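You operate a simulated robot arm through the tools that you are given. There is no shell and no other tool.

Carry out the task below with a simulated robot arm. There is one attempt and no reset: what you move stays moved.

Task
Shut the booth down: volts and feed to zero, damper shut, air off, mains last.

It is judged by the outcome, as a careful person would: the job done as asked, and still so three seconds after it is handed in. It fails if anything else is knocked over, pushed out of place, dropped, spilled or broken.

Robot
A 6-joint arm with a two-finger gripper, fixed in place. Base frame: the origin is at the foot of the arm, x ahead of it, y to its left, z up. Units: mm, rad, N and s.
With the tool pointing down near the work surface it reaches from about 160 to 700 mm from the base axis. Its first joint turns from -2.897 to 2.897 rad. Payload 3.18 kg.
The tool frame sits at the grasp point between the pads (the TCP): z along the fingers, y along the line on which they close. The tips reach 30 mm beyond it. The gripper opens to 144 mm. The gripper's body begins 103 mm behind the TCP.
Orientation is told as [roll, pitch, yaw] about the base's x, y, z axes, in that order, counted from this pose: with the fingers straight down and closing along the base's y, the tool's x points along the base's -x, its y along +y and its z along -z.

Tools
- The arm moves only by the tool send_rows. Its argument "deltas" is one flat list of numbers, 7 for each row, row after row: the turn, a rotation vector about the tool's x, y, z in units of 120 degrees (1.0 is 120 degrees), then the shift along the tool's x, y, z in units of 250 mm (1.0 is 250 mm), then the finger opening in m, from 0 to 0.144. In form: [wx, wy, wz, tx, ty, tz, jaw, wx, wy, wz, tx, ty, tz, jaw, ...]. A call has 1 to 20 rows; each row is the pose to reach, as a shift and turn from the pose commanded when the call began, along the tool's axes at that moment. A call with a number of a shift or a turn outside -1 to 1 is refused whole. Rows are played at 5 a second. More than 50 mm and 0.15 rad between two rows, or a gripper value outside its range, and nothing of the call is played. Where a pose cannot be reached the arm comes as near as it can. A force on the tool above 40 N (or 10 N above the force at the start of the call, whichever is more), or a blocked arm, ends the call early, and 0.2 s more pass. The fingers move at their own pace and stop on an object; they squeeze with about 45 N. The grip force told is the motor's: it shows also when the fingers shut on nothing. Time passes only in rows, and 0.2 s behind the last, so rows that repeat a pose let the fingers close. It gives the time, the measured TCP pose, the force on the tool (base axes), the opening and the grip force at its end, in the units of the frame above (readings bear some noise), with the torque about the TCP (base axes, N m) and any sound that the robot's microphone picked up.
- Cameras (640 x 400 px; columns grow to the right, rows downward): "scene" is fixed at [221.1, -501.2, 1190.9]; the picture's right is [0.87, -0.49, 0.00], its down [-0.20, -0.35, -0.91] and it looks along [0.45, 0.80, -0.41] (base axes); focal length 317 px, centre (320, 200). "wrist" rides on the gripper at [76, 16, -143] in the tool frame; the picture's right is [-0.21, 0.98, 0.00], its down [-0.84, -0.18, -0.51] and it looks along [-0.50, -0.11, 0.86] (tool axes); focal length 218 px, centre (320, 200). There is no depth. A picture from a camera that has moved, and an enlarged one, comes with that camera's place and axes in the base frame and with its lens.
- snapshot(camera): a new picture of that camera. It takes no simulated time.
- zoom(camera, box): a new picture of the part [left, top, right, bottom] of that camera's present view, enlarged. It takes no simulated time.
- hand_in(): hands the job in; it is judged then, once.

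Nothing tells you positions but the pictures and the camera data. Unless the task says otherwise, let go and move clear before handing in.

The tools are called after "Request:" as a command line: name --argument value ..., lists and objects as JSON in quotes. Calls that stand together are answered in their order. send_rows: Moves the arm, as the interface text tells. Its arguments: {"type":"object","properties":{"deltas":{"type":"array","items":{"type":"number"}}},"required":["deltas"]} The other tools are called the same way: snapshot (camera) takes a picture; zoom (camera, box) takes an enlarged picture of a part of a camera's view; hand_in () hands the job in.

At the start:

```text
time: 0.0
tool_pos: [394.0, 192.6, 883.9]
orientation: [0.0, -0.002, 0.001]
force: [-0.2, -0.2, -0.7]
moment: [0.04, 0.0, 0.01]
opening: 144.4
grasp_force: 0.1
```

scene: 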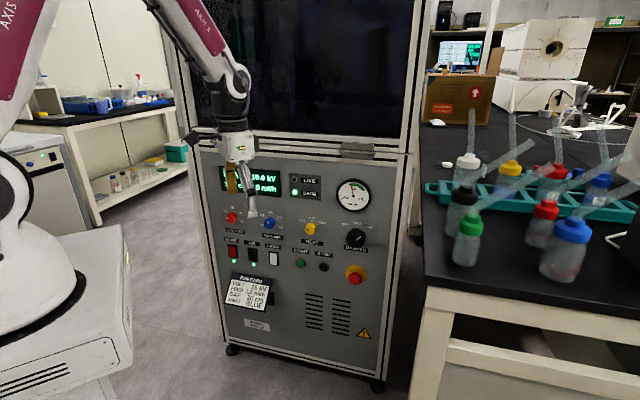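
wrist: 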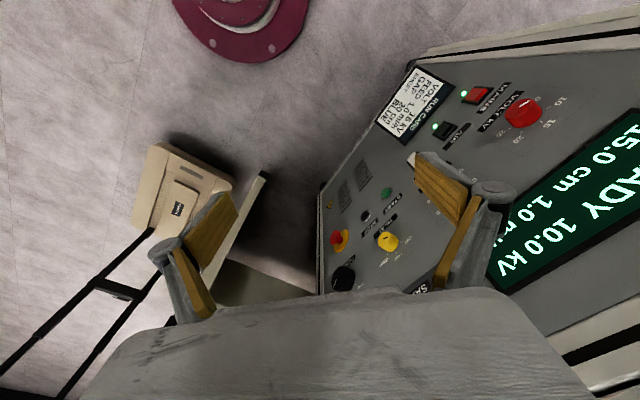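

I see a control panel on the front of a booth with knobs, rocker switches and a display. I'll zoom in to read the labels before moving anything.

Request:
zoom --camera "scene" --box '[200, 150, 300, 212]'

Request:
zoom --camera "scene" --box '[280, 160, 400, 235]'

Request:
zoom --camera "scene" --box '[210, 200, 300, 256]'

Request:
zoom --camera "scene" --box '[280, 210, 380, 290]'

Request:
zoom --camera "scene" --box '[210, 250, 300, 340]'

Request:
zoom --camera "wrist" --box '[320, 40, 640, 300]'

```text
6.40 times, centred on (250, 181) of scene
camera zoom: at [221.1, -501.2, 1190.9], right [0.87, -0.49, 0.0], down [-0.2, -0.35, -0.91], along [0.45, 0.8, -0.41], focal length 2026 px, centre (768, 322)
```

zoom: 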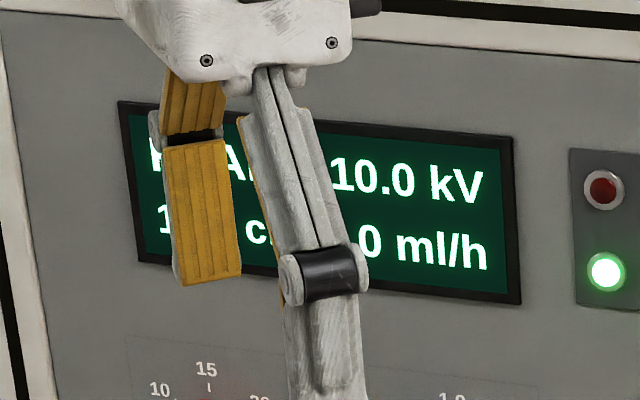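

```text
5.33 times, centred on (340, 198) of scene
camera zoom: at [221.1, -501.2, 1190.9], right [0.87, -0.49, 0.0], down [-0.2, -0.35, -0.91], along [0.45, 0.8, -0.41], focal length 1689 px, centre (213, 213)
```

zoom: 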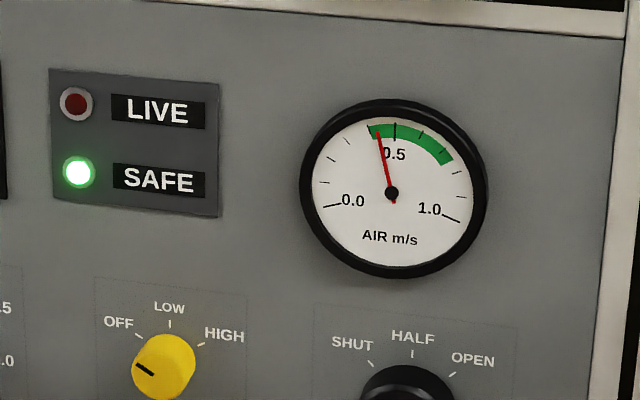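

```text
7.11 times, centred on (255, 228) of scene
camera zoom: at [221.1, -501.2, 1190.9], right [0.87, -0.49, 0.0], down [-0.2, -0.35, -0.91], along [0.45, 0.8, -0.41], focal length 2252 px, centre (782, 1)
```

zoom: 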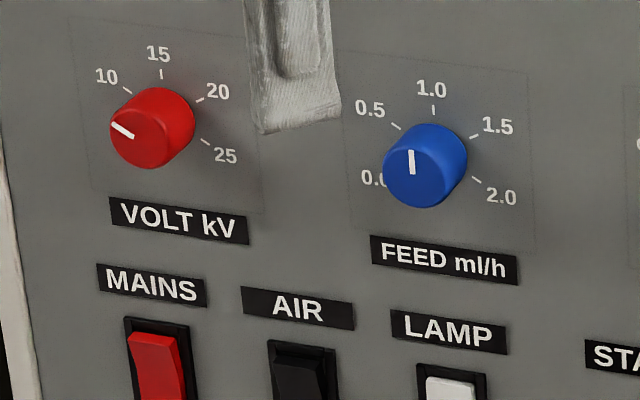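

```text
5.00 times, centred on (330, 250) of scene
camera zoom: at [221.1, -501.2, 1190.9], right [0.87, -0.49, 0.0], down [-0.2, -0.35, -0.91], along [0.45, 0.8, -0.41], focal length 1583 px, centre (270, -50)
```

zoom: 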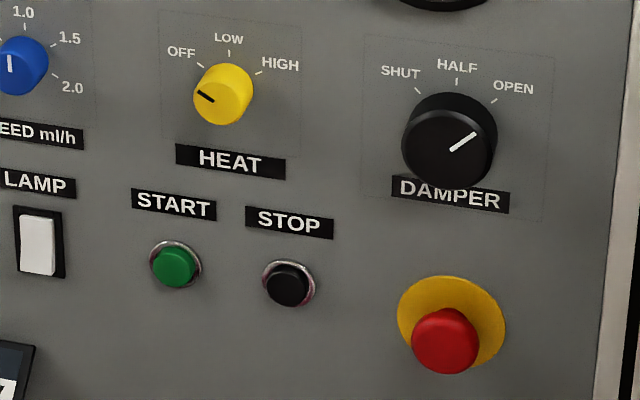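

```text
4.44 times, centred on (255, 295) of scene
camera zoom: at [221.1, -501.2, 1190.9], right [0.87, -0.49, 0.0], down [-0.2, -0.35, -0.91], along [0.45, 0.8, -0.41], focal length 1407 px, centre (609, -222)
```

zoom: 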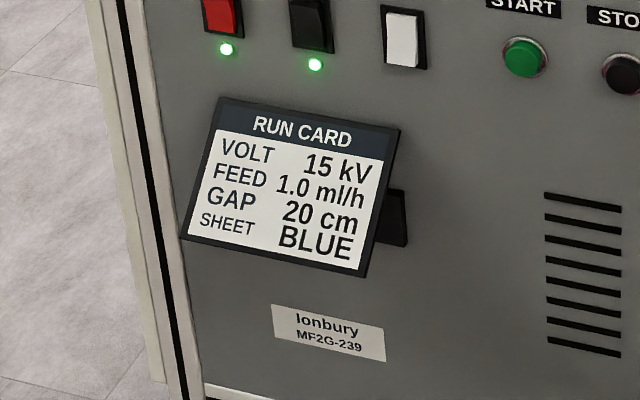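

```text
1.54 times, centred on (480, 170) of wrist
camera zoom: at [318.3, 207.0, 1026.2], right [0.21, 0.98, 0.0], down [0.84, -0.18, 0.51], along [0.5, -0.11, -0.86], focal length 336 px, centre (74, 246)
```

zoom: 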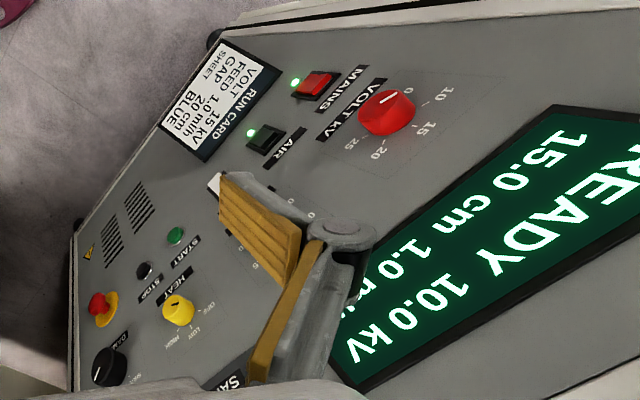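

The panel looks oblique: its face runs roughly from (415, 450) at VOLT to (770, 165) at DAMPER, with the controls at z around 700. I'll turn the tool to point horizontally at the panel from a safe standoff, so the wrist camera can see the dials.

Request:
send_rows --deltas '[-0.0259, -0.0534, -0.0259, -0.0111, -0.0132, 0.0566, 0.08, -0.0518, -0.1068, -0.0518, -0.0222, -0.0265, 0.1132, 0.08, -0.0777, -0.1602, -0.0777, -0.0332, -0.0397, 0.1698, 0.08, -0.1035, -0.2135, -0.1035, -0.0443, -0.0529, 0.2265, 0.08, -0.1294, -0.2669, -0.1294, -0.0554, -0.0662, 0.2831, 0.08, -0.1553, -0.3203, -0.1553, -0.0665, -0.0794, 0.3397, 0.08, -0.1812, -0.3737, -0.1812, -0.0775, -0.0926, 0.3963, 0.08]'

```text
time: 1.6
tool_pos: [440.7, 174.9, 772.5]
orientation: [0.282, -0.829, 0.282]
force: [0.2, -0.1, 1.0]
moment: [0.0, -0.01, 0.0]
opening: 80.3
grasp_force: 0.1
out of reach, approached as far as the arm can: row 3, 5, 6, 7
```

The arm reported some rows as out of reach, so it's about 27 mm off the target. I'll look at how it's standing before I continue.

Request:
snapshot --camera "scene"

Request:
snapshot --camera "wrist"

```text
taken
```

scene: 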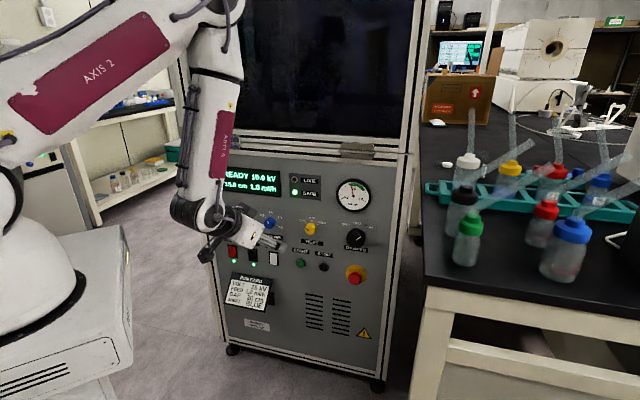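

```text
taken
camera wrist: at [297.9, 106.7, 812.3], right [-0.32, 0.89, 0.34], down [0.32, -0.23, 0.92], along [0.89, 0.4, -0.21], focal length 218 px, centre (320, 200)
```

wrist: 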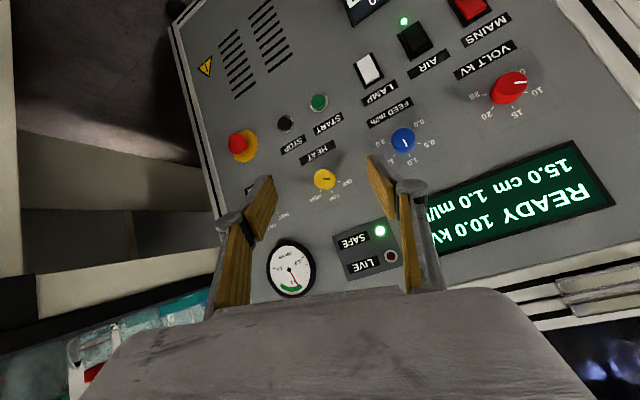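

The elbow folds too tightly when the tool is tilted this far back, so I need to stand closer to the panel. Triangulation puts the knob faces at VOLT (411,435,714), FEED (516,360,703), HEAT (617,272,702) and DAMPER (721,170,690). I'll finish turning while moving to about 90–110 mm in front of FEED.

Request:
send_rows --deltas '[-0.0259, -0.0534, -0.0259, 0.0121, 0.0396, 0.0816, 0.08, -0.0518, -0.1068, -0.0518, 0.0243, 0.0792, 0.1632, 0.08, -0.0777, -0.1602, -0.0777, 0.0364, 0.1188, 0.2448, 0.08, -0.1035, -0.2135, -0.1035, 0.0485, 0.1584, 0.3264, 0.08, -0.1294, -0.2669, -0.1294, 0.0607, 0.198, 0.408, 0.08, -0.1553, -0.3203, -0.1553, 0.0728, 0.2376, 0.4896, 0.08]'

Request:
snapshot --camera "scene"

Request:
snapshot --camera "wrist"

```text
time: 3.0
tool_pos: [476.4, 279.0, 690.1]
orientation: [-3.064, -1.568, -2.316]
force: [-0.4, 0.6, -0.9]
moment: [0.0, -0.03, -0.02]
opening: 80.0
grasp_force: 0.1
```

```text
taken
```

scene: 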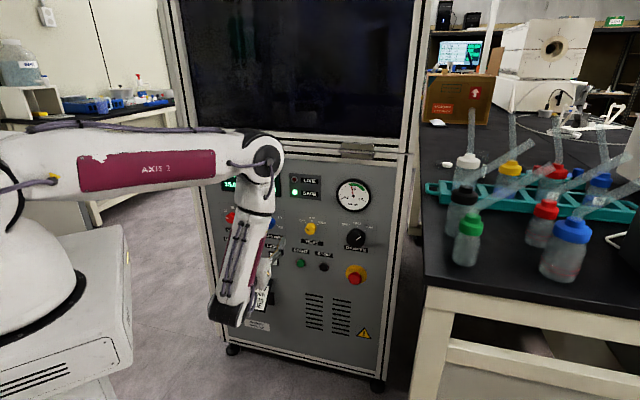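

```text
taken
camera wrist: at [375.1, 175.5, 614.4], right [-0.77, 0.61, 0.21], down [-0.17, -0.51, 0.84], along [0.62, 0.61, 0.5], focal length 218 px, centre (320, 200)
```

wrist: 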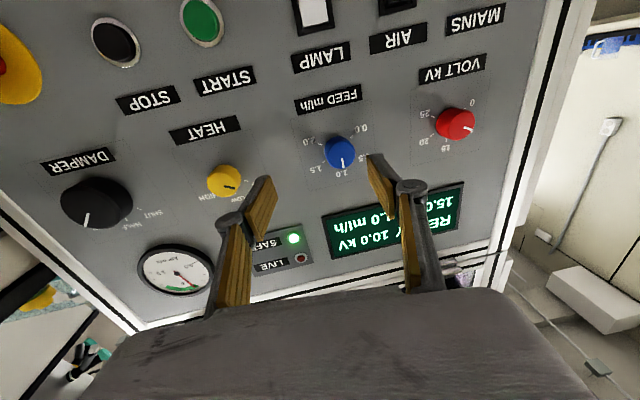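

The tool is now horizontal at (476, 279, 690), pointing at the panel, with the wrist picture upside down. I'll zoom in to read the dials and measure positions.

Request:
zoom --camera "wrist" --box '[290, 60, 510, 200]'

Request:
zoom --camera "wrist" --box '[40, 120, 260, 260]'

Request:
zoom --camera "wrist" --box '[280, 0, 520, 110]'

Request:
zoom --camera "scene" --box '[210, 170, 390, 290]'

```text
2.86 times, centred on (400, 130) of wrist
camera zoom: at [375.1, 175.5, 614.4], right [-0.77, 0.61, 0.21], down [-0.17, -0.51, 0.84], along [0.62, 0.61, 0.5], focal length 624 px, centre (91, 400)
```

zoom: 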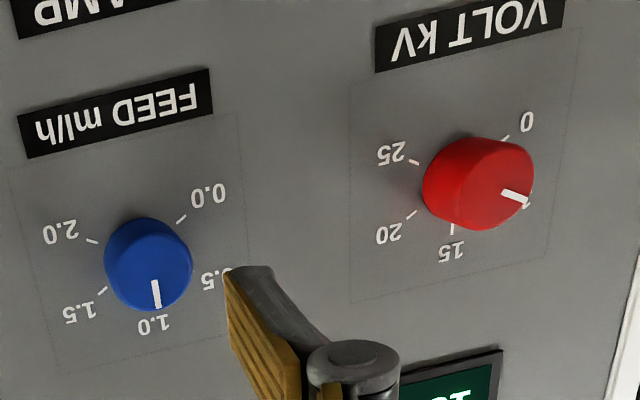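

```text
2.86 times, centred on (150, 190) of wrist
camera zoom: at [375.1, 175.5, 614.4], right [-0.77, 0.61, 0.21], down [-0.17, -0.51, 0.84], along [0.62, 0.61, 0.5], focal length 624 px, centre (806, 229)
```

zoom: 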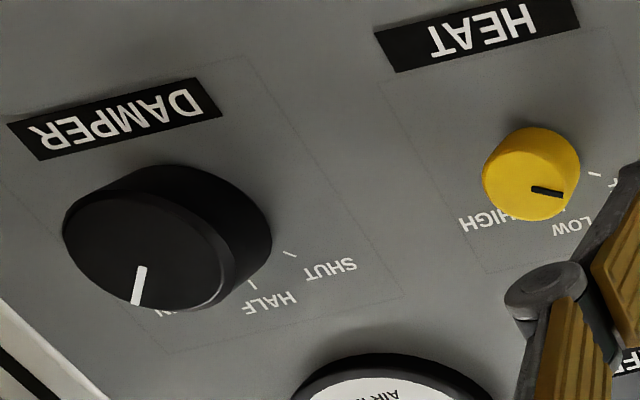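

```text
2.67 times, centred on (400, 55) of wrist
camera zoom: at [375.1, 175.5, 614.4], right [-0.77, 0.61, 0.21], down [-0.17, -0.51, 0.84], along [0.62, 0.61, 0.5], focal length 582 px, centre (107, 587)
```

zoom: 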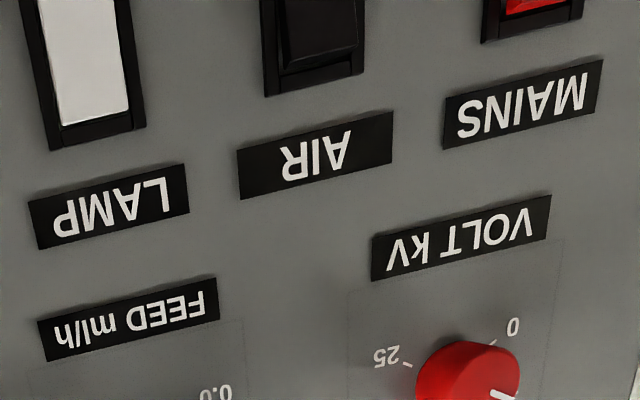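

```text
3.33 times, centred on (300, 230) of scene
camera zoom: at [221.1, -501.2, 1190.9], right [0.87, -0.49, 0.0], down [-0.2, -0.35, -0.91], along [0.45, 0.8, -0.41], focal length 1055 px, centre (387, 100)
```

zoom: 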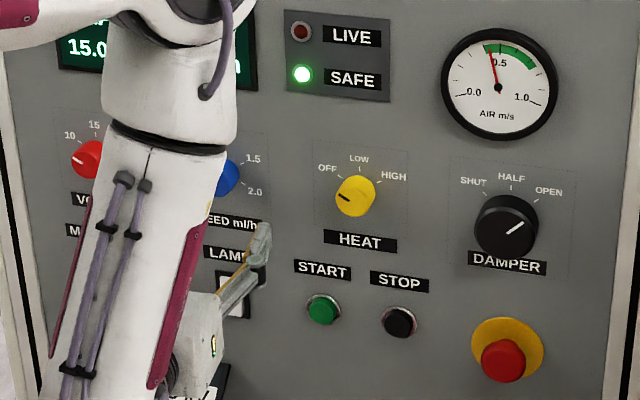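

I now have a consistent fit. The panel is a vertical plane at 45° (x + y ≈ 917 mm), with knob centres at z ≈ 700. At present VOLT points at 10, FEED at 1.0 and DAMPER at OPEN, with zero or SHUT counter-clockwise of each. I'll square the tool to the panel and move in front of VOLT, still clear of it.

Request:
send_rows --deltas '[0.007, 0, 0, -0.005, 0.083, 0.0253, 0.07, 0.014, 0, 0, -0.0099, 0.1659, 0.0505, 0.06, 0.0209, 0, 0, -0.0149, 0.2489, 0.0758, 0.06, 0.0279, 0, 0, -0.0198, 0.3318, 0.101, 0.06, 0.0349, 0, 0, -0.0248, 0.4148, 0.1263, 0.06, 0.0419, 0, 0, -0.0297, 0.4977, 0.1515, 0.06, 0.0488, 0, 0, -0.0347, 0.5807, 0.1768, 0.06, 0.0558, 0, 0, -0.0396, 0.6636, 0.202, 0.06]'

Request:
snapshot --camera "wrist"

Request:
snapshot --camera "scene"

```text
time: 4.8
tool_pos: [376.4, 420.4, 701.6]
orientation: [1.852, -1.57, -1.067]
force: [-0.6, -1.0, 0.3]
moment: [0.01, -0.01, 0.01]
opening: 60.0
grasp_force: 0.0
out of reach, approached as far as the arm can: row 4, 5, 6
```

```text
taken
camera wrist: at [265.2, 329.6, 626.3], right [-0.69, 0.69, 0.21], down [-0.23, -0.49, 0.84], along [0.69, 0.53, 0.5], focal length 218 px, centre (320, 200)
```

wrist: 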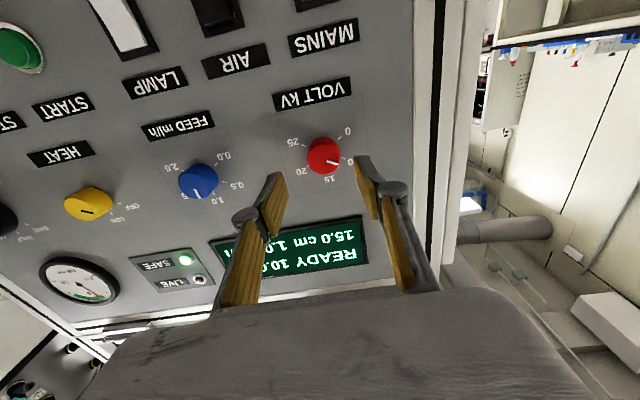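

```text
taken
```

scene: 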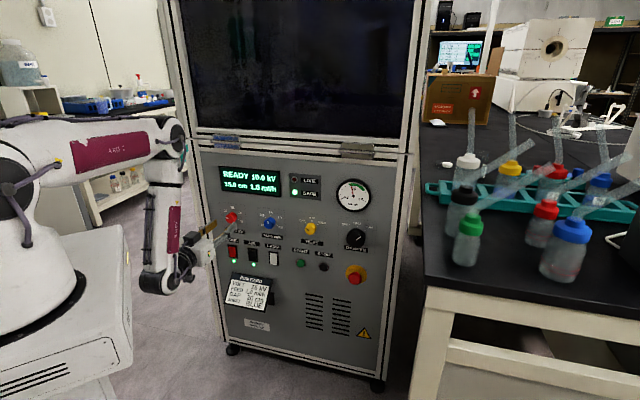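

The tool is square to the panel now, at u=-31, w=563, z=702, in line with VOLT. The scene view is clear, so I'll zoom in on the knob alignment and the rockers.

Request:
zoom --camera "wrist" --box '[230, 90, 390, 190]'

Request:
zoom --camera "scene" --box '[205, 200, 285, 270]'

Request:
zoom --camera "scene" --box '[215, 235, 285, 275]'

Request:
zoom --camera "scene" --box '[340, 215, 380, 255]'

Request:
zoom --camera "wrist" --box '[90, 0, 370, 80]'

```text
4.00 times, centred on (310, 140) of wrist
camera zoom: at [265.2, 329.6, 626.3], right [-0.69, 0.69, 0.21], down [-0.23, -0.49, 0.84], along [0.69, 0.53, 0.5], focal length 873 px, centre (360, 440)
```

zoom: 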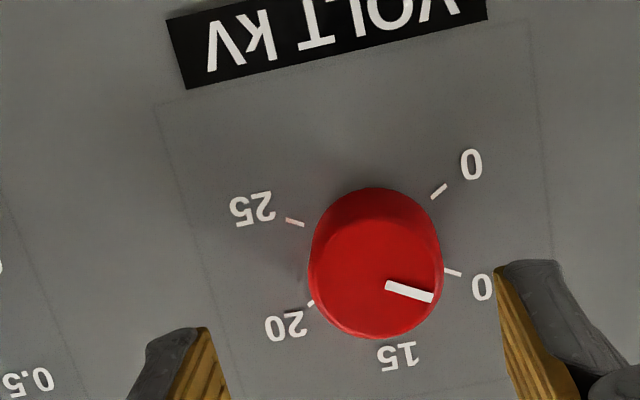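

```text
5.71 times, centred on (245, 235) of scene
camera zoom: at [221.1, -501.2, 1190.9], right [0.87, -0.49, 0.0], down [-0.2, -0.35, -0.91], along [0.45, 0.8, -0.41], focal length 1809 px, centre (749, 0)
```

zoom: 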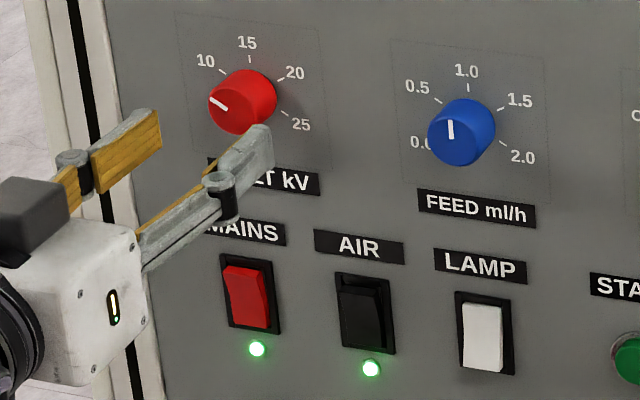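

```text
9.14 times, centred on (250, 255) of scene
camera zoom: at [221.1, -501.2, 1190.9], right [0.87, -0.49, 0.0], down [-0.2, -0.35, -0.91], along [0.45, 0.8, -0.41], focal length 2895 px, centre (960, -303)
```

zoom: 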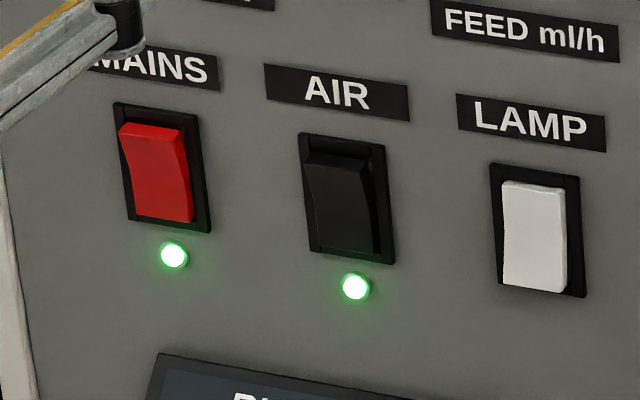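

```text
10.00 times, centred on (360, 235) of scene
camera zoom: at [221.1, -501.2, 1190.9], right [0.87, -0.49, 0.0], down [-0.2, -0.35, -0.91], along [0.45, 0.8, -0.41], focal length 3166 px, centre (-80, -150)
```

zoom: 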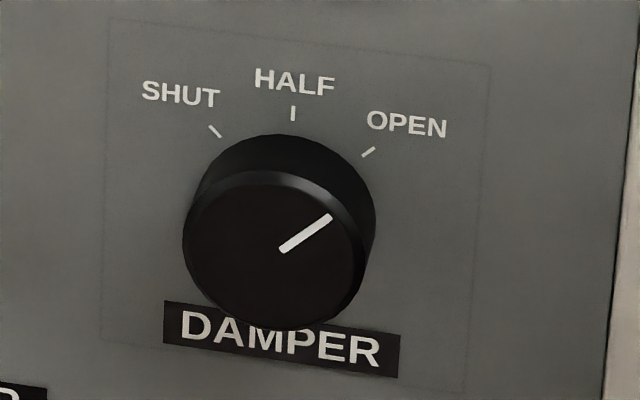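

```text
2.29 times, centred on (230, 40) of wrist
camera zoom: at [265.2, 329.6, 626.3], right [-0.69, 0.69, 0.21], down [-0.23, -0.49, 0.84], along [0.69, 0.53, 0.5], focal length 499 px, centre (526, 566)
```

zoom: 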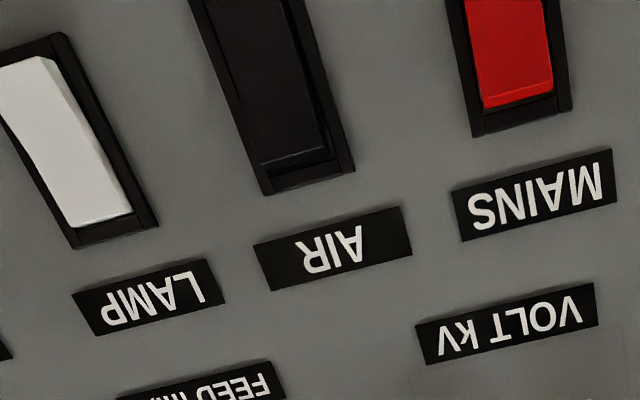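

VOLT is well centred between the fingers. I'll take closer pictures of the rockers to see which half is pressed in for "on".

Request:
zoom --camera "scene" --box '[227, 240, 251, 262]'

Request:
zoom --camera "scene" --box '[246, 244, 272, 262]'

Request:
zoom --camera "scene" --box '[266, 248, 292, 266]'

Request:
zoom --camera "wrist" --box '[90, 0, 170, 60]'

Request:
zoom --camera "wrist" --box '[180, 0, 260, 40]'

```text
16.00 times, centred on (239, 251) of scene
camera zoom: at [221.1, -501.2, 1190.9], right [0.87, -0.49, 0.0], down [-0.2, -0.35, -0.91], along [0.45, 0.8, -0.41], focal length 5066 px, centre (1616, -616)
```

zoom: 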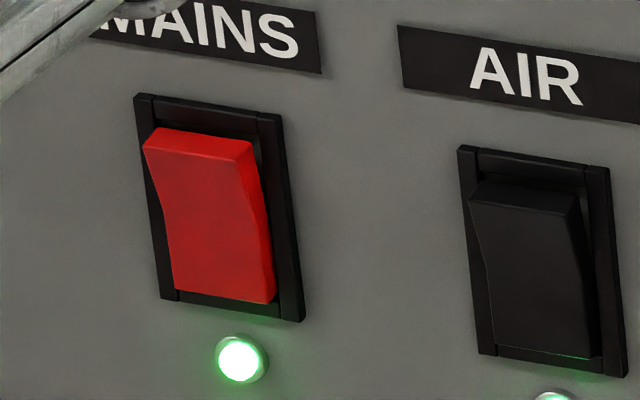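

```text
16.00 times, centred on (259, 253) of scene
camera zoom: at [221.1, -501.2, 1190.9], right [0.87, -0.49, 0.0], down [-0.2, -0.35, -0.91], along [0.45, 0.8, -0.41], focal length 5066 px, centre (1296, -648)
```

zoom: 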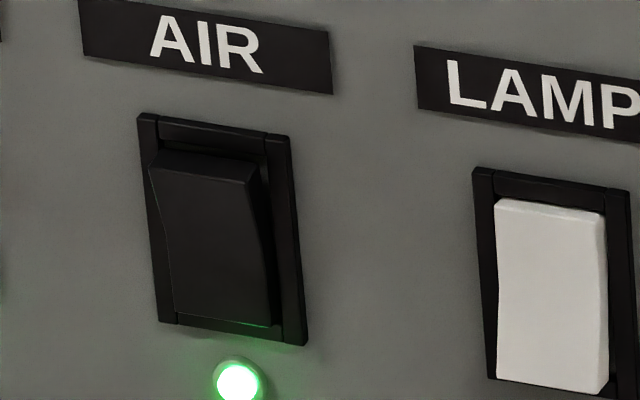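

```text
16.00 times, centred on (279, 257) of scene
camera zoom: at [221.1, -501.2, 1190.9], right [0.87, -0.49, 0.0], down [-0.2, -0.35, -0.91], along [0.45, 0.8, -0.41], focal length 5066 px, centre (976, -712)
```

zoom: 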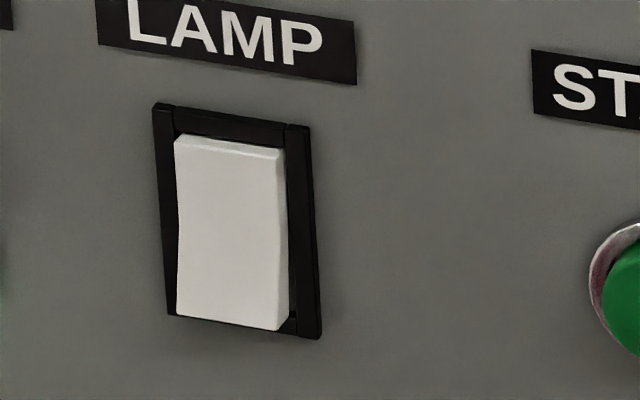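

```text
6.67 times, centred on (130, 30) of wrist
camera zoom: at [265.2, 329.6, 626.3], right [-0.69, 0.69, 0.21], down [-0.23, -0.49, 0.84], along [0.69, 0.53, 0.5], focal length 1455 px, centre (1587, 1333)
```

zoom: 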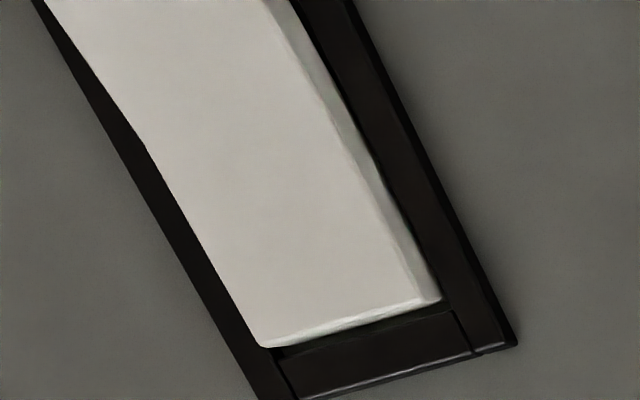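

```text
8.00 times, centred on (220, 20) of wrist
camera zoom: at [265.2, 329.6, 626.3], right [-0.69, 0.69, 0.21], down [-0.23, -0.49, 0.84], along [0.69, 0.53, 0.5], focal length 1746 px, centre (1120, 1640)
```

zoom: 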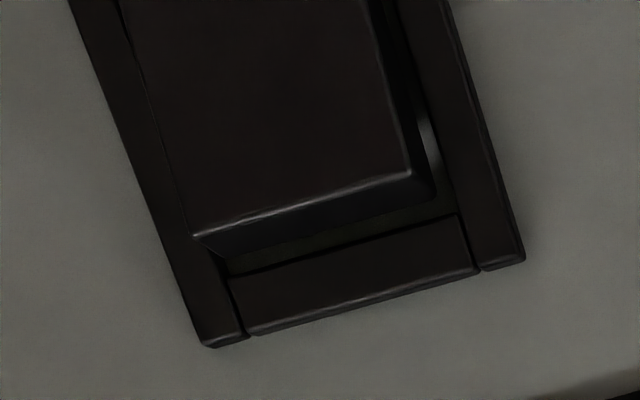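

For "off" the top half is pressed in: LAMP is off that way, while MAINS and AIR are on with their tops sticking out. Next I'll pre-rotate the gripper 30° clockwise and slide the open fingers over the VOLT knob (u -32.5, z 701).

Request:
send_rows --deltas '[0, 0, 0.0625, 0.0006, 0.0014, 0, 0.06, 0, 0, 0.125, 0.0012, 0.0028, 0, 0.06, 0, 0, 0.1875, 0.0018, 0.0042, 0, 0.06, 0, 0, 0.25, 0.0024, 0.0056, 0, 0.06, 0, 0, 0.25, 0.0024, 0.0056, 0.04, 0.06, 0, 0, 0.25, 0.0024, 0.0056, 0.08, 0.06, 0, 0, 0.25, 0.0024, 0.0056, 0.12, 0.06, 0, 0, 0.25, 0.0024, 0.0056, 0.15, 0.06, 0, 0, 0.25, 0.0024, 0.0056, 0.17, 0.06, 0, 0, 0.25, 0.0024, 0.0056, 0.186, 0.06]'

Request:
snapshot --camera "wrist"

Request:
zoom --camera "scene" --box '[190, 170, 290, 260]'

```text
time: 7.0
tool_pos: [408.7, 455.0, 700.3]
orientation: [1.57, -1.048, -0.786]
force: [0.7, -0.2, -0.6]
moment: [0.0, -0.02, -0.01]
opening: 60.1
grasp_force: 0.0
```

```text
taken
camera wrist: at [271.1, 389.6, 642.8], right [-0.52, 0.52, 0.67], down [0.05, -0.77, 0.64], along [0.85, 0.37, 0.38], focal length 218 px, centre (320, 200)
```

wrist: 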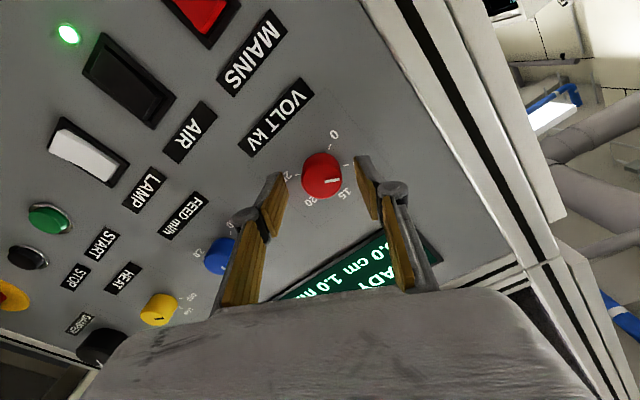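

```text
4.44 times, centred on (240, 215) of scene
camera zoom: at [221.1, -501.2, 1190.9], right [0.87, -0.49, 0.0], down [-0.2, -0.35, -0.91], along [0.45, 0.8, -0.41], focal length 1407 px, centre (676, 133)
```

zoom: 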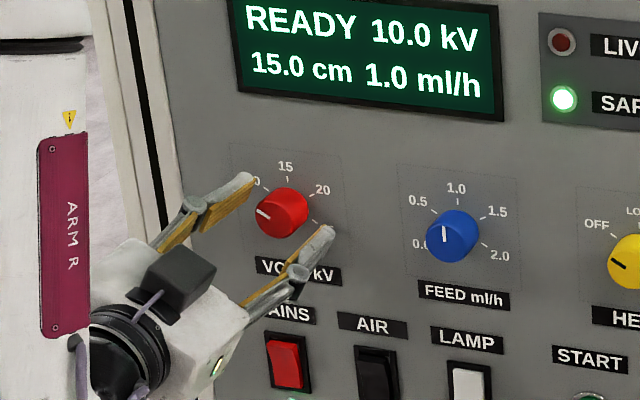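

The fingers straddle VOLT properly and nothing is touching. I'll close on it.

Request:
send_rows --deltas '[0, 0, 0, 0, 0, 0, 0.04, 0, 0, 0, 0, 0, 0, 0.02, 0, 0, 0, 0, 0, 0, 0.02, 0, 0, 0, 0, 0, 0, 0.02]'

Request:
snapshot --camera "wrist"

```text
time: 8.0
tool_pos: [407.9, 456.3, 700.6]
orientation: [1.576, -1.045, -0.788]
force: [-10.1, 7.9, 8.6]
moment: [0.12, -0.09, 0.45]
opening: 33.4
grasp_force: 44.8
```

```text
taken
camera wrist: at [270.6, 390.4, 643.3], right [-0.53, 0.52, 0.67], down [0.05, -0.77, 0.64], along [0.85, 0.37, 0.38], focal length 218 px, centre (320, 200)
```

wrist: 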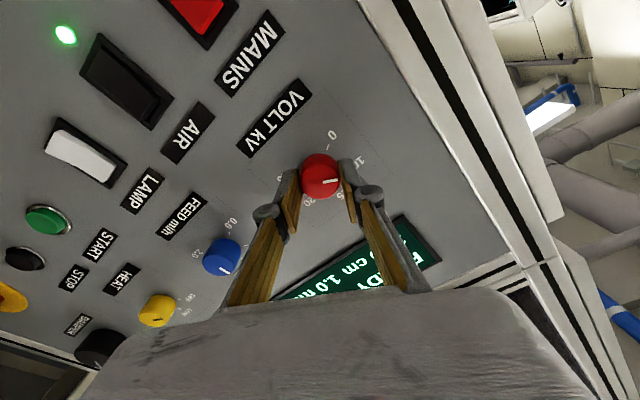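

VOLT is gripped at 33 mm with a small sideways load, so the knob sits about 1.5 mm off-centre. I'll recentre and turn 60° counter-clockwise from 10 to 0.

Request:
send_rows --deltas '[0, 0, 0, 0, 0.004, 0, 0.02, 0, 0, -0.0625, 0, 0.006, 0, 0.02, 0, 0, -0.125, 0, 0.006, 0, 0.02, 0, 0, -0.1875, 0, 0.006, 0, 0.02, 0, 0, -0.25, 0, 0.006, 0, 0.02, 0, 0, -0.3125, 0, 0.006, 0, 0.02, 0, 0, -0.375, 0, 0.006, 0, 0.02, 0, 0, -0.4375, 0, 0.006, 0, 0.02, 0, 0, -0.5, 0, 0.006, 0, 0.02, 0, 0, -0.5, 0, 0.006, 0, 0.02]'

Request:
snapshot --camera "wrist"

Request:
zoom --camera "scene" --box '[190, 160, 290, 250]'

```text
time: 10.2
tool_pos: [406.9, 456.8, 701.6]
orientation: [-1.572, -1.047, 2.358]
force: [2.2, 21.0, -0.2]
moment: [0.23, -0.09, 0.48]
opening: 33.5
grasp_force: 44.8
```

```text
taken
camera wrist: at [323.6, 337.2, 627.3], right [-0.67, 0.67, -0.31], down [-0.55, -0.17, 0.82], along [0.5, 0.72, 0.48], focal length 218 px, centre (320, 200)
```

wrist: 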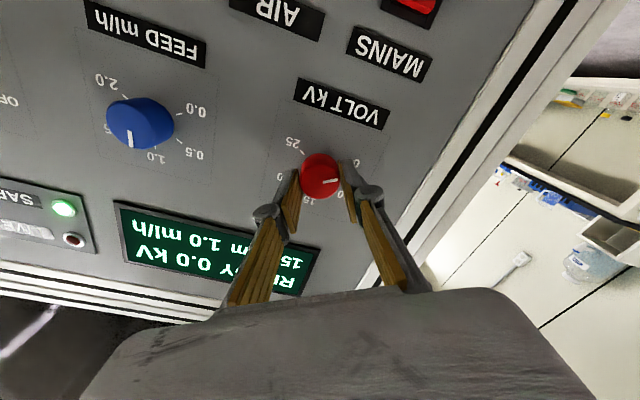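

```text
4.44 times, centred on (240, 205) of scene
camera zoom: at [221.1, -501.2, 1190.9], right [0.87, -0.49, 0.0], down [-0.2, -0.35, -0.91], along [0.45, 0.8, -0.41], focal length 1407 px, centre (676, 178)
```

zoom: 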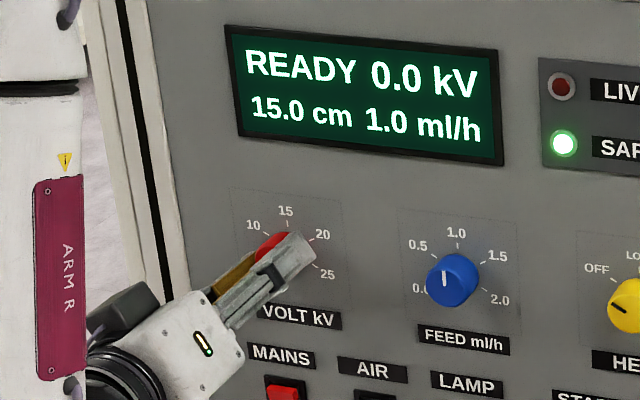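

The display now reads 0.0 kV. I'll let go, back off, and check the pointer is on the 0 mark.

Request:
send_rows --deltas '[0, 0, 0, 0, 0, 0, 0.04, 0, 0, 0, 0, 0, 0, 0.06, 0, 0, 0, 0, 0, 0, 0.06, 0, 0, 0, 0, 0, -0.05, 0.06, 0, 0, 0, 0, 0, -0.1, 0.06, 0, 0, 0, 0, 0, -0.15, 0.06, 0, 0, 0, 0, 0, -0.18, 0.06]'

Request:
snapshot --camera "wrist"

Request:
zoom --camera "wrist" --box '[260, 100, 400, 220]'

Request:
zoom --camera "scene" --box '[190, 160, 290, 250]'

```text
time: 11.8
tool_pos: [374.7, 423.2, 701.4]
orientation: [-1.57, -1.05, 2.356]
force: [-1.0, 1.0, 0.2]
moment: [0.0, 0.01, 0.0]
opening: 60.2
grasp_force: 0.2
```

```text
taken
camera wrist: at [291.6, 303.7, 627.3], right [-0.67, 0.67, -0.31], down [-0.55, -0.17, 0.82], along [0.5, 0.72, 0.48], focal length 218 px, centre (320, 200)
```

wrist: 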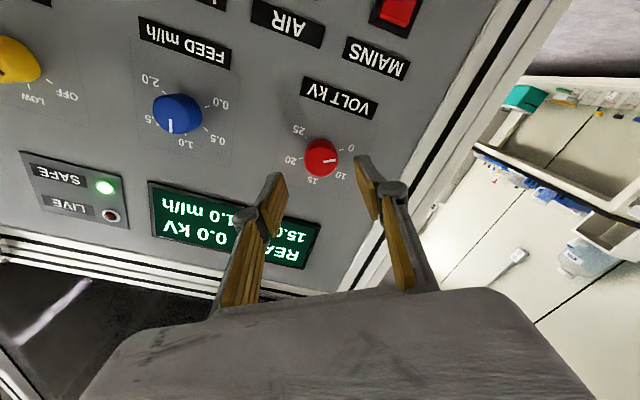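

```text
3.33 times, centred on (330, 160) of wrist
camera zoom: at [291.6, 303.7, 627.3], right [-0.67, 0.67, -0.31], down [-0.55, -0.17, 0.82], along [0.5, 0.72, 0.48], focal length 728 px, centre (287, 333)
```

zoom: 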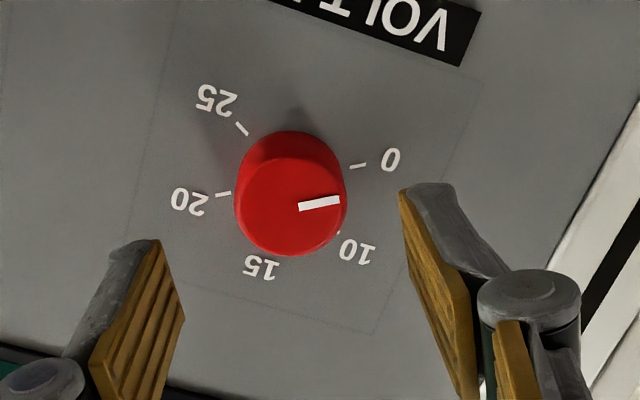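

```text
4.44 times, centred on (240, 205) of scene
camera zoom: at [221.1, -501.2, 1190.9], right [0.87, -0.49, 0.0], down [-0.2, -0.35, -0.91], along [0.45, 0.8, -0.41], focal length 1407 px, centre (676, 178)
```

zoom: 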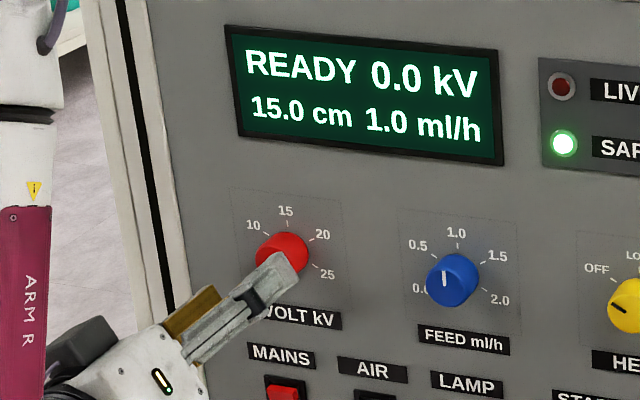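

VOLT sits on the 0 mark. Next is FEED: I'll move across at the same standoff, pre-rotated 60° clockwise, and check the alignment before going in.

Request:
send_rows --deltas '[0, 0, 0.0625, 0.0239, -0.0408, 0, 0.06, 0, 0, 0.125, 0.0478, -0.0816, 0, 0.06, 0, 0, 0.1875, 0.0717, -0.1224, 0, 0.06, 0, 0, 0.25, 0.0956, -0.1631, 0, 0.06, 0, 0, 0.3125, 0.1195, -0.2039, 0, 0.06, 0, 0, 0.375, 0.1434, -0.2447, 0, 0.06, 0, 0, 0.4375, 0.1672, -0.2855, 0, 0.06, 0, 0, 0.5, 0.1911, -0.3263, 0, 0.06, 0, 0, 0.5625, 0.215, -0.3671, 0, 0.06, 0, 0, 0.625, 0.2389, -0.4078, 0, 0.06, 0, 0, 0.6875, 0.2628, -0.4486, 0, 0.06, 0, 0, 0.75, 0.2867, -0.4894, 0, 0.06]'

Request:
snapshot --camera "wrist"

Request:
zoom --camera "wrist" --box '[240, 110, 400, 210]'

Request:
zoom --camera "scene" --box '[200, 160, 340, 260]'

```text
time: 14.4
tool_pos: [475.9, 325.2, 700.2]
orientation: [1.572, -0.521, -0.786]
force: [-0.2, 0.0, -0.3]
moment: [0.0, 0.02, -0.02]
opening: 59.9
grasp_force: 0.1
```

```text
taken
camera wrist: at [322.9, 275.1, 676.6], right [-0.22, 0.22, 0.95], down [0.22, -0.94, 0.26], along [0.95, 0.27, 0.16], focal length 218 px, centre (320, 200)
```

wrist: 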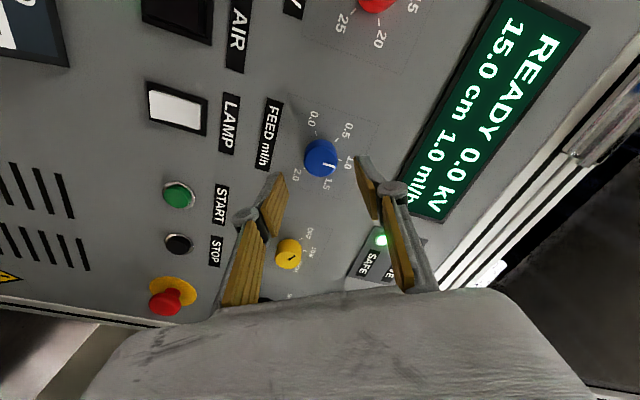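

```text
4.00 times, centred on (320, 160) of wrist
camera zoom: at [322.9, 275.1, 676.6], right [-0.22, 0.22, 0.95], down [0.22, -0.94, 0.26], along [0.95, 0.27, 0.16], focal length 873 px, centre (320, 360)
```

zoom: 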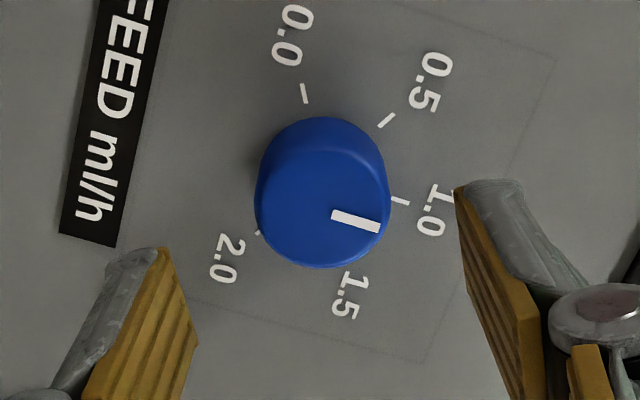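

```text
4.00 times, centred on (270, 210) of scene
camera zoom: at [221.1, -501.2, 1190.9], right [0.87, -0.49, 0.0], down [-0.2, -0.35, -0.91], along [0.45, 0.8, -0.41], focal length 1266 px, centre (520, 160)
```

zoom: 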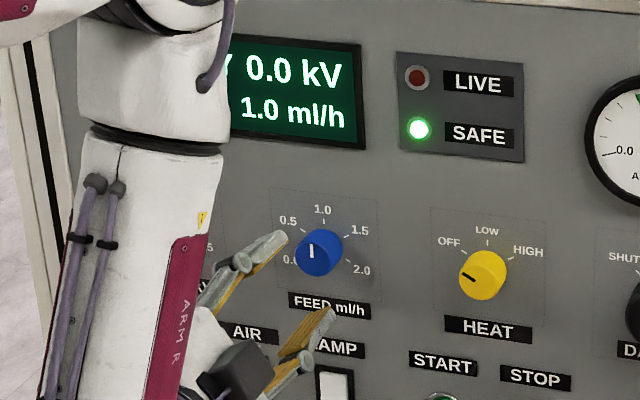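

FEED is centred within 1 mm (u 107, z 700.4). I'll slide in and close on it.

Request:
send_rows --deltas '[0, 0, 0, 0, 0, 0.05, 0.06, 0, 0, 0, 0, 0, 0.1, 0.06, 0, 0, 0, 0, 0, 0.14, 0.06, 0, 0, 0, 0, 0, 0.165, 0.06, 0, 0, 0, 0, 0, 0.176, 0.06, 0, 0, 0, 0, 0, 0.176, 0.04, 0, 0, 0, 0, 0, 0.176, 0.02, 0, 0, 0, 0, 0, 0.176, 0.02, 0, 0, 0, 0, 0, 0.176, 0.02]'

Request:
snapshot --camera "wrist"

```text
time: 16.4
tool_pos: [506.8, 354.3, 701.1]
orientation: [1.577, -0.523, -0.786]
force: [-10.1, 4.3, 18.7]
moment: [0.39, -0.34, 0.37]
opening: 33.6
grasp_force: 45.2
```

```text
taken
camera wrist: at [354.3, 305.9, 676.7], right [-0.22, 0.21, 0.95], down [0.22, -0.94, 0.26], along [0.95, 0.27, 0.16], focal length 218 px, centre (320, 200)
```

wrist: 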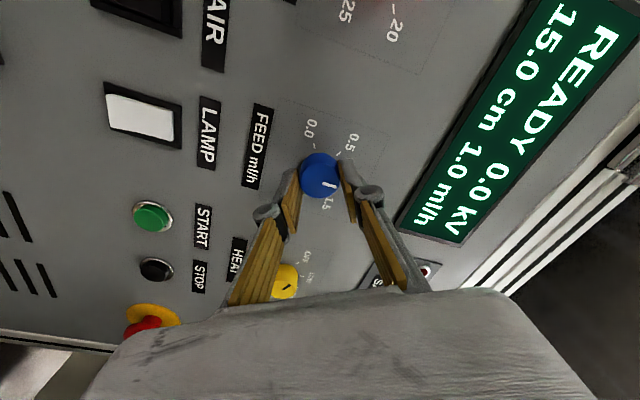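

FEED is gripped. I'll turn it 120° counter-clockwise to 0.0, keeping the grip centred.

Request:
send_rows --deltas '[0, 0, 0, 0, 0.008, 0, 0.02, 0, 0, -0.0625, 0.001, 0.0079, 0, 0.02, 0, 0, -0.125, 0.0021, 0.0077, 0, 0.02, 0, 0, -0.1875, 0.0031, 0.0074, 0, 0.02, 0, 0, -0.25, 0.004, 0.0069, 0, 0.02, 0, 0, -0.3125, 0.0049, 0.0063, 0, 0.02, 0, 0, -0.375, 0.0057, 0.0057, 0, 0.02, 0, 0, -0.4375, 0.0063, 0.0049, 0, 0.02, 0, 0, -0.5, 0.0069, 0.004, 0, 0.02, 0, 0, -0.5625, 0.0074, 0.0031, 0, 0.02, 0, 0, -0.625, 0.0077, 0.0021, 0, 0.02, 0, 0, -0.6875, 0.0079, 0.001, 0, 0.02, 0, 0, -0.75, 0.008, 0, 0, 0.02, 0, 0, -0.8125, 0.0079, -0.001, 0, 0.02, 0, 0, -0.875, 0.0077, -0.0021, 0, 0.02, 0, 0, -0.9375, 0.0074, -0.0031, 0, 0.02, 0, 0, -1.0, 0.0069, -0.004, 0, 0.02, 0, 0, -1.0, 0.0069, -0.004, 0, 0.02]'

Request:
snapshot --camera "wrist"

Request:
snapshot --camera "scene"

```text
time: 20.2
tool_pos: [506.5, 357.2, 699.7]
orientation: [-1.579, -0.524, 2.364]
force: [-11.9, 20.4, 25.6]
moment: [0.4, -0.47, 0.51]
opening: 33.2
grasp_force: 44.6
```

```text
taken
camera wrist: at [447.0, 213.1, 647.3], right [-0.47, 0.47, -0.74], down [-0.81, 0.09, 0.57], along [0.34, 0.88, 0.34], focal length 218 px, centre (320, 200)
```

wrist: 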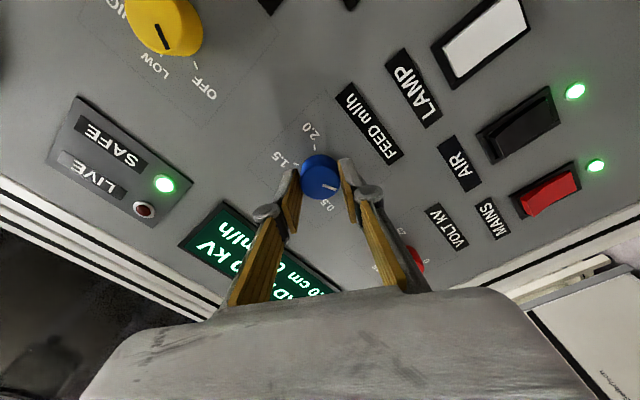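

```text
taken
```

scene: 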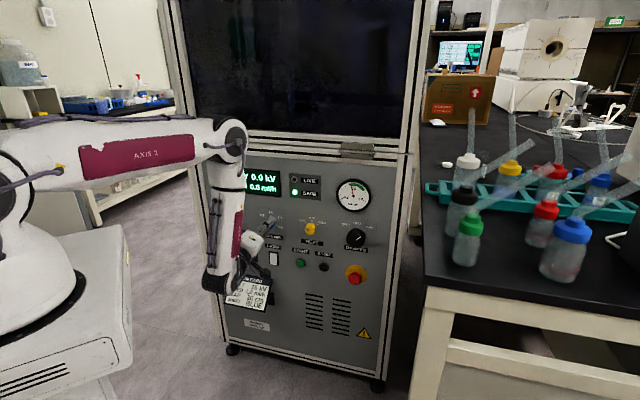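

The display shows 0.0 ml/h. I'll release, back off, and check the pointer.

Request:
send_rows --deltas '[0, 0, 0, 0, 0, 0, 0.04, 0, 0, 0, 0, 0, 0, 0.06, 0, 0, 0, 0, 0, 0, 0.06, 0, 0, 0, 0, 0, -0.05, 0.06, 0, 0, 0, 0, 0, -0.1, 0.06, 0, 0, 0, 0, 0, -0.15, 0.06, 0, 0, 0, 0, 0, -0.18, 0.06]'

Request:
zoom --camera "wrist" --box '[220, 80, 420, 220]'

Request:
zoom --camera "scene" --box '[200, 160, 340, 260]'

Request:
snapshot --camera "wrist"

```text
time: 21.8
tool_pos: [474.6, 322.8, 696.6]
orientation: [-1.573, -0.524, 2.355]
force: [-0.4, 0.2, 0.2]
moment: [0.0, 0.0, 0.02]
opening: 60.1
grasp_force: 0.1
```

```text
2.86 times, centred on (320, 150) of wrist
camera zoom: at [415.6, 179.5, 646.2], right [-0.47, 0.47, -0.74], down [-0.81, 0.09, 0.58], along [0.34, 0.88, 0.34], focal length 624 px, centre (320, 343)
```

zoom: 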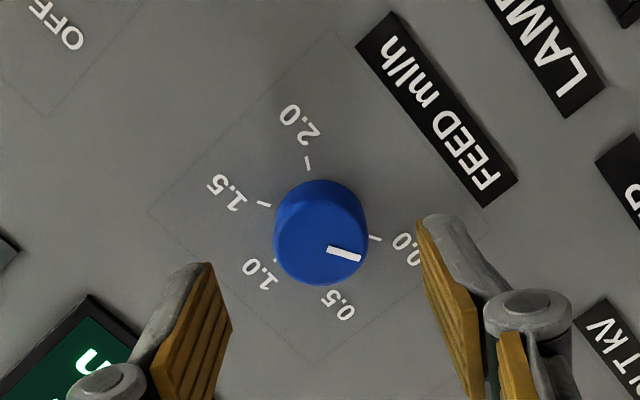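

```text
4.00 times, centred on (270, 210) of scene
camera zoom: at [221.1, -501.2, 1190.9], right [0.87, -0.49, 0.0], down [-0.2, -0.35, -0.91], along [0.45, 0.8, -0.41], focal length 1266 px, centre (520, 160)
```

zoom: 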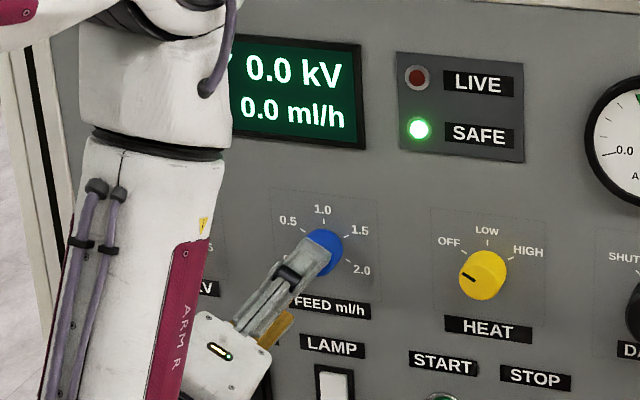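

```text
taken
camera wrist: at [415.6, 179.5, 646.2], right [-0.47, 0.47, -0.74], down [-0.81, 0.09, 0.58], along [0.34, 0.88, 0.34], focal length 218 px, centre (320, 200)
```

wrist: 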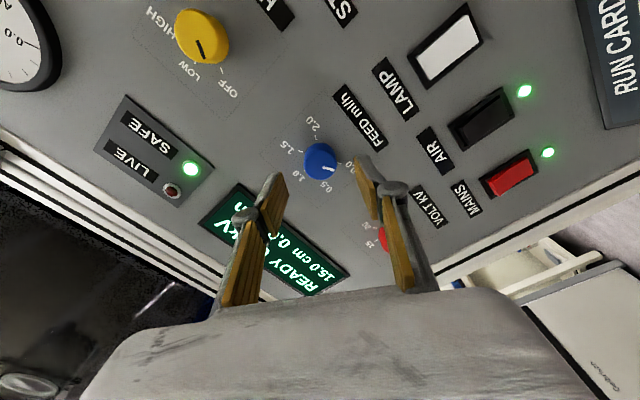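

FEED is on 0.0. Next is DAMPER at about u 392, z 690, with ticks at ±45°, so it needs 90° counter-clockwise. I'll move across at standoff with the roll at +45° and the fingers opened wider.

Request:
send_rows --deltas '[0, 0, 0.0547, 0.0621, -0.0341, -0.001, 0.06, 0, 0, 0.1094, 0.1241, -0.0682, -0.002, 0.06, 0, 0, 0.1641, 0.1862, -0.1024, -0.0029, 0.06, 0, 0, 0.2188, 0.2482, -0.1365, -0.0039, 0.06, 0, 0, 0.2734, 0.3103, -0.1706, -0.0049, 0.06, 0, 0, 0.3281, 0.3723, -0.2048, -0.0059, 0.06, 0, 0, 0.3828, 0.4344, -0.2389, -0.0068, 0.06, 0, 0, 0.4375, 0.4964, -0.273, -0.0078, 0.06, 0, 0, 0.4922, 0.5585, -0.3071, -0.0088, 0.06, 0, 0, 0.5469, 0.6205, -0.3413, -0.0098, 0.06, 0, 0, 0.6016, 0.6826, -0.3754, -0.0107, 0.06, 0, 0, 0.6563, 0.7446, -0.4095, -0.0117, 0.07, 0, 0, 0.7109, 0.8067, -0.4436, -0.0127, 0.08, 0, 0, 0.7656, 0.8687, -0.4778, -0.0137, 0.09, 0, 0, 0.8203, 0.9308, -0.5119, -0.0146, 0.09, 0, 0, 0.875, 0.9928, -0.546, -0.0156, 0.09]'

Request:
snapshot --camera "wrist"

Request:
snapshot --camera "scene"

Request:
zoom --camera "wrist" --box '[220, 80, 420, 220]'

```text
time: 25.2
tool_pos: [672.2, 121.0, 691.0]
orientation: [1.57, -0.782, -0.785]
force: [-0.5, -0.2, 0.5]
moment: [0.02, -0.01, 0.03]
opening: 89.9
grasp_force: 0.1
```

```text
taken
camera wrist: at [524.3, 65.0, 649.6], right [-0.38, 0.38, 0.84], down [0.15, -0.87, 0.47], along [0.91, 0.31, 0.27], focal length 218 px, centre (320, 200)
```

wrist: 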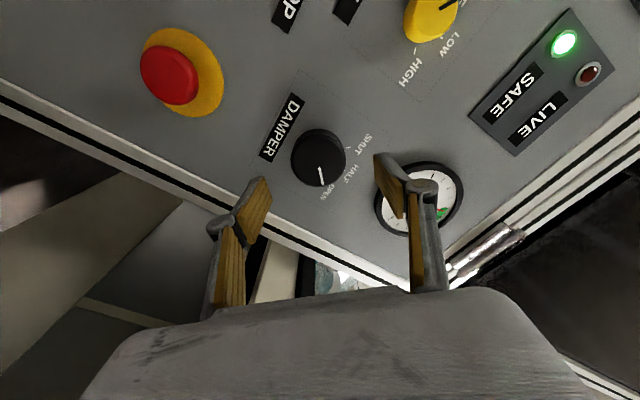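

```text
taken
```

scene: 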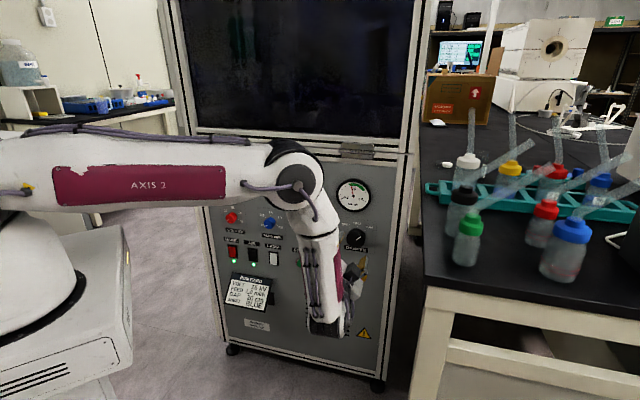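

```text
2.86 times, centred on (320, 150) of wrist
camera zoom: at [524.3, 65.0, 649.6], right [-0.38, 0.38, 0.84], down [0.15, -0.87, 0.47], along [0.91, 0.31, 0.27], focal length 624 px, centre (320, 343)
```

zoom: 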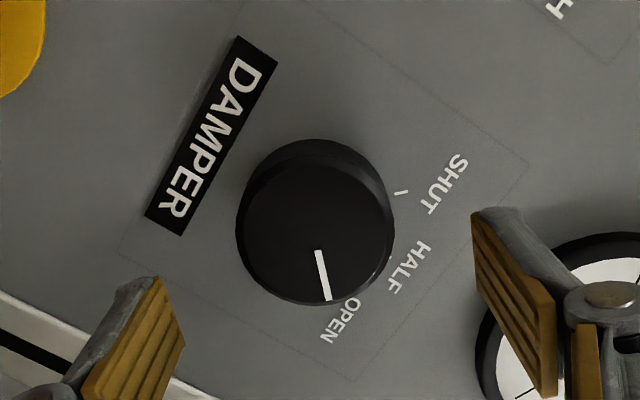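

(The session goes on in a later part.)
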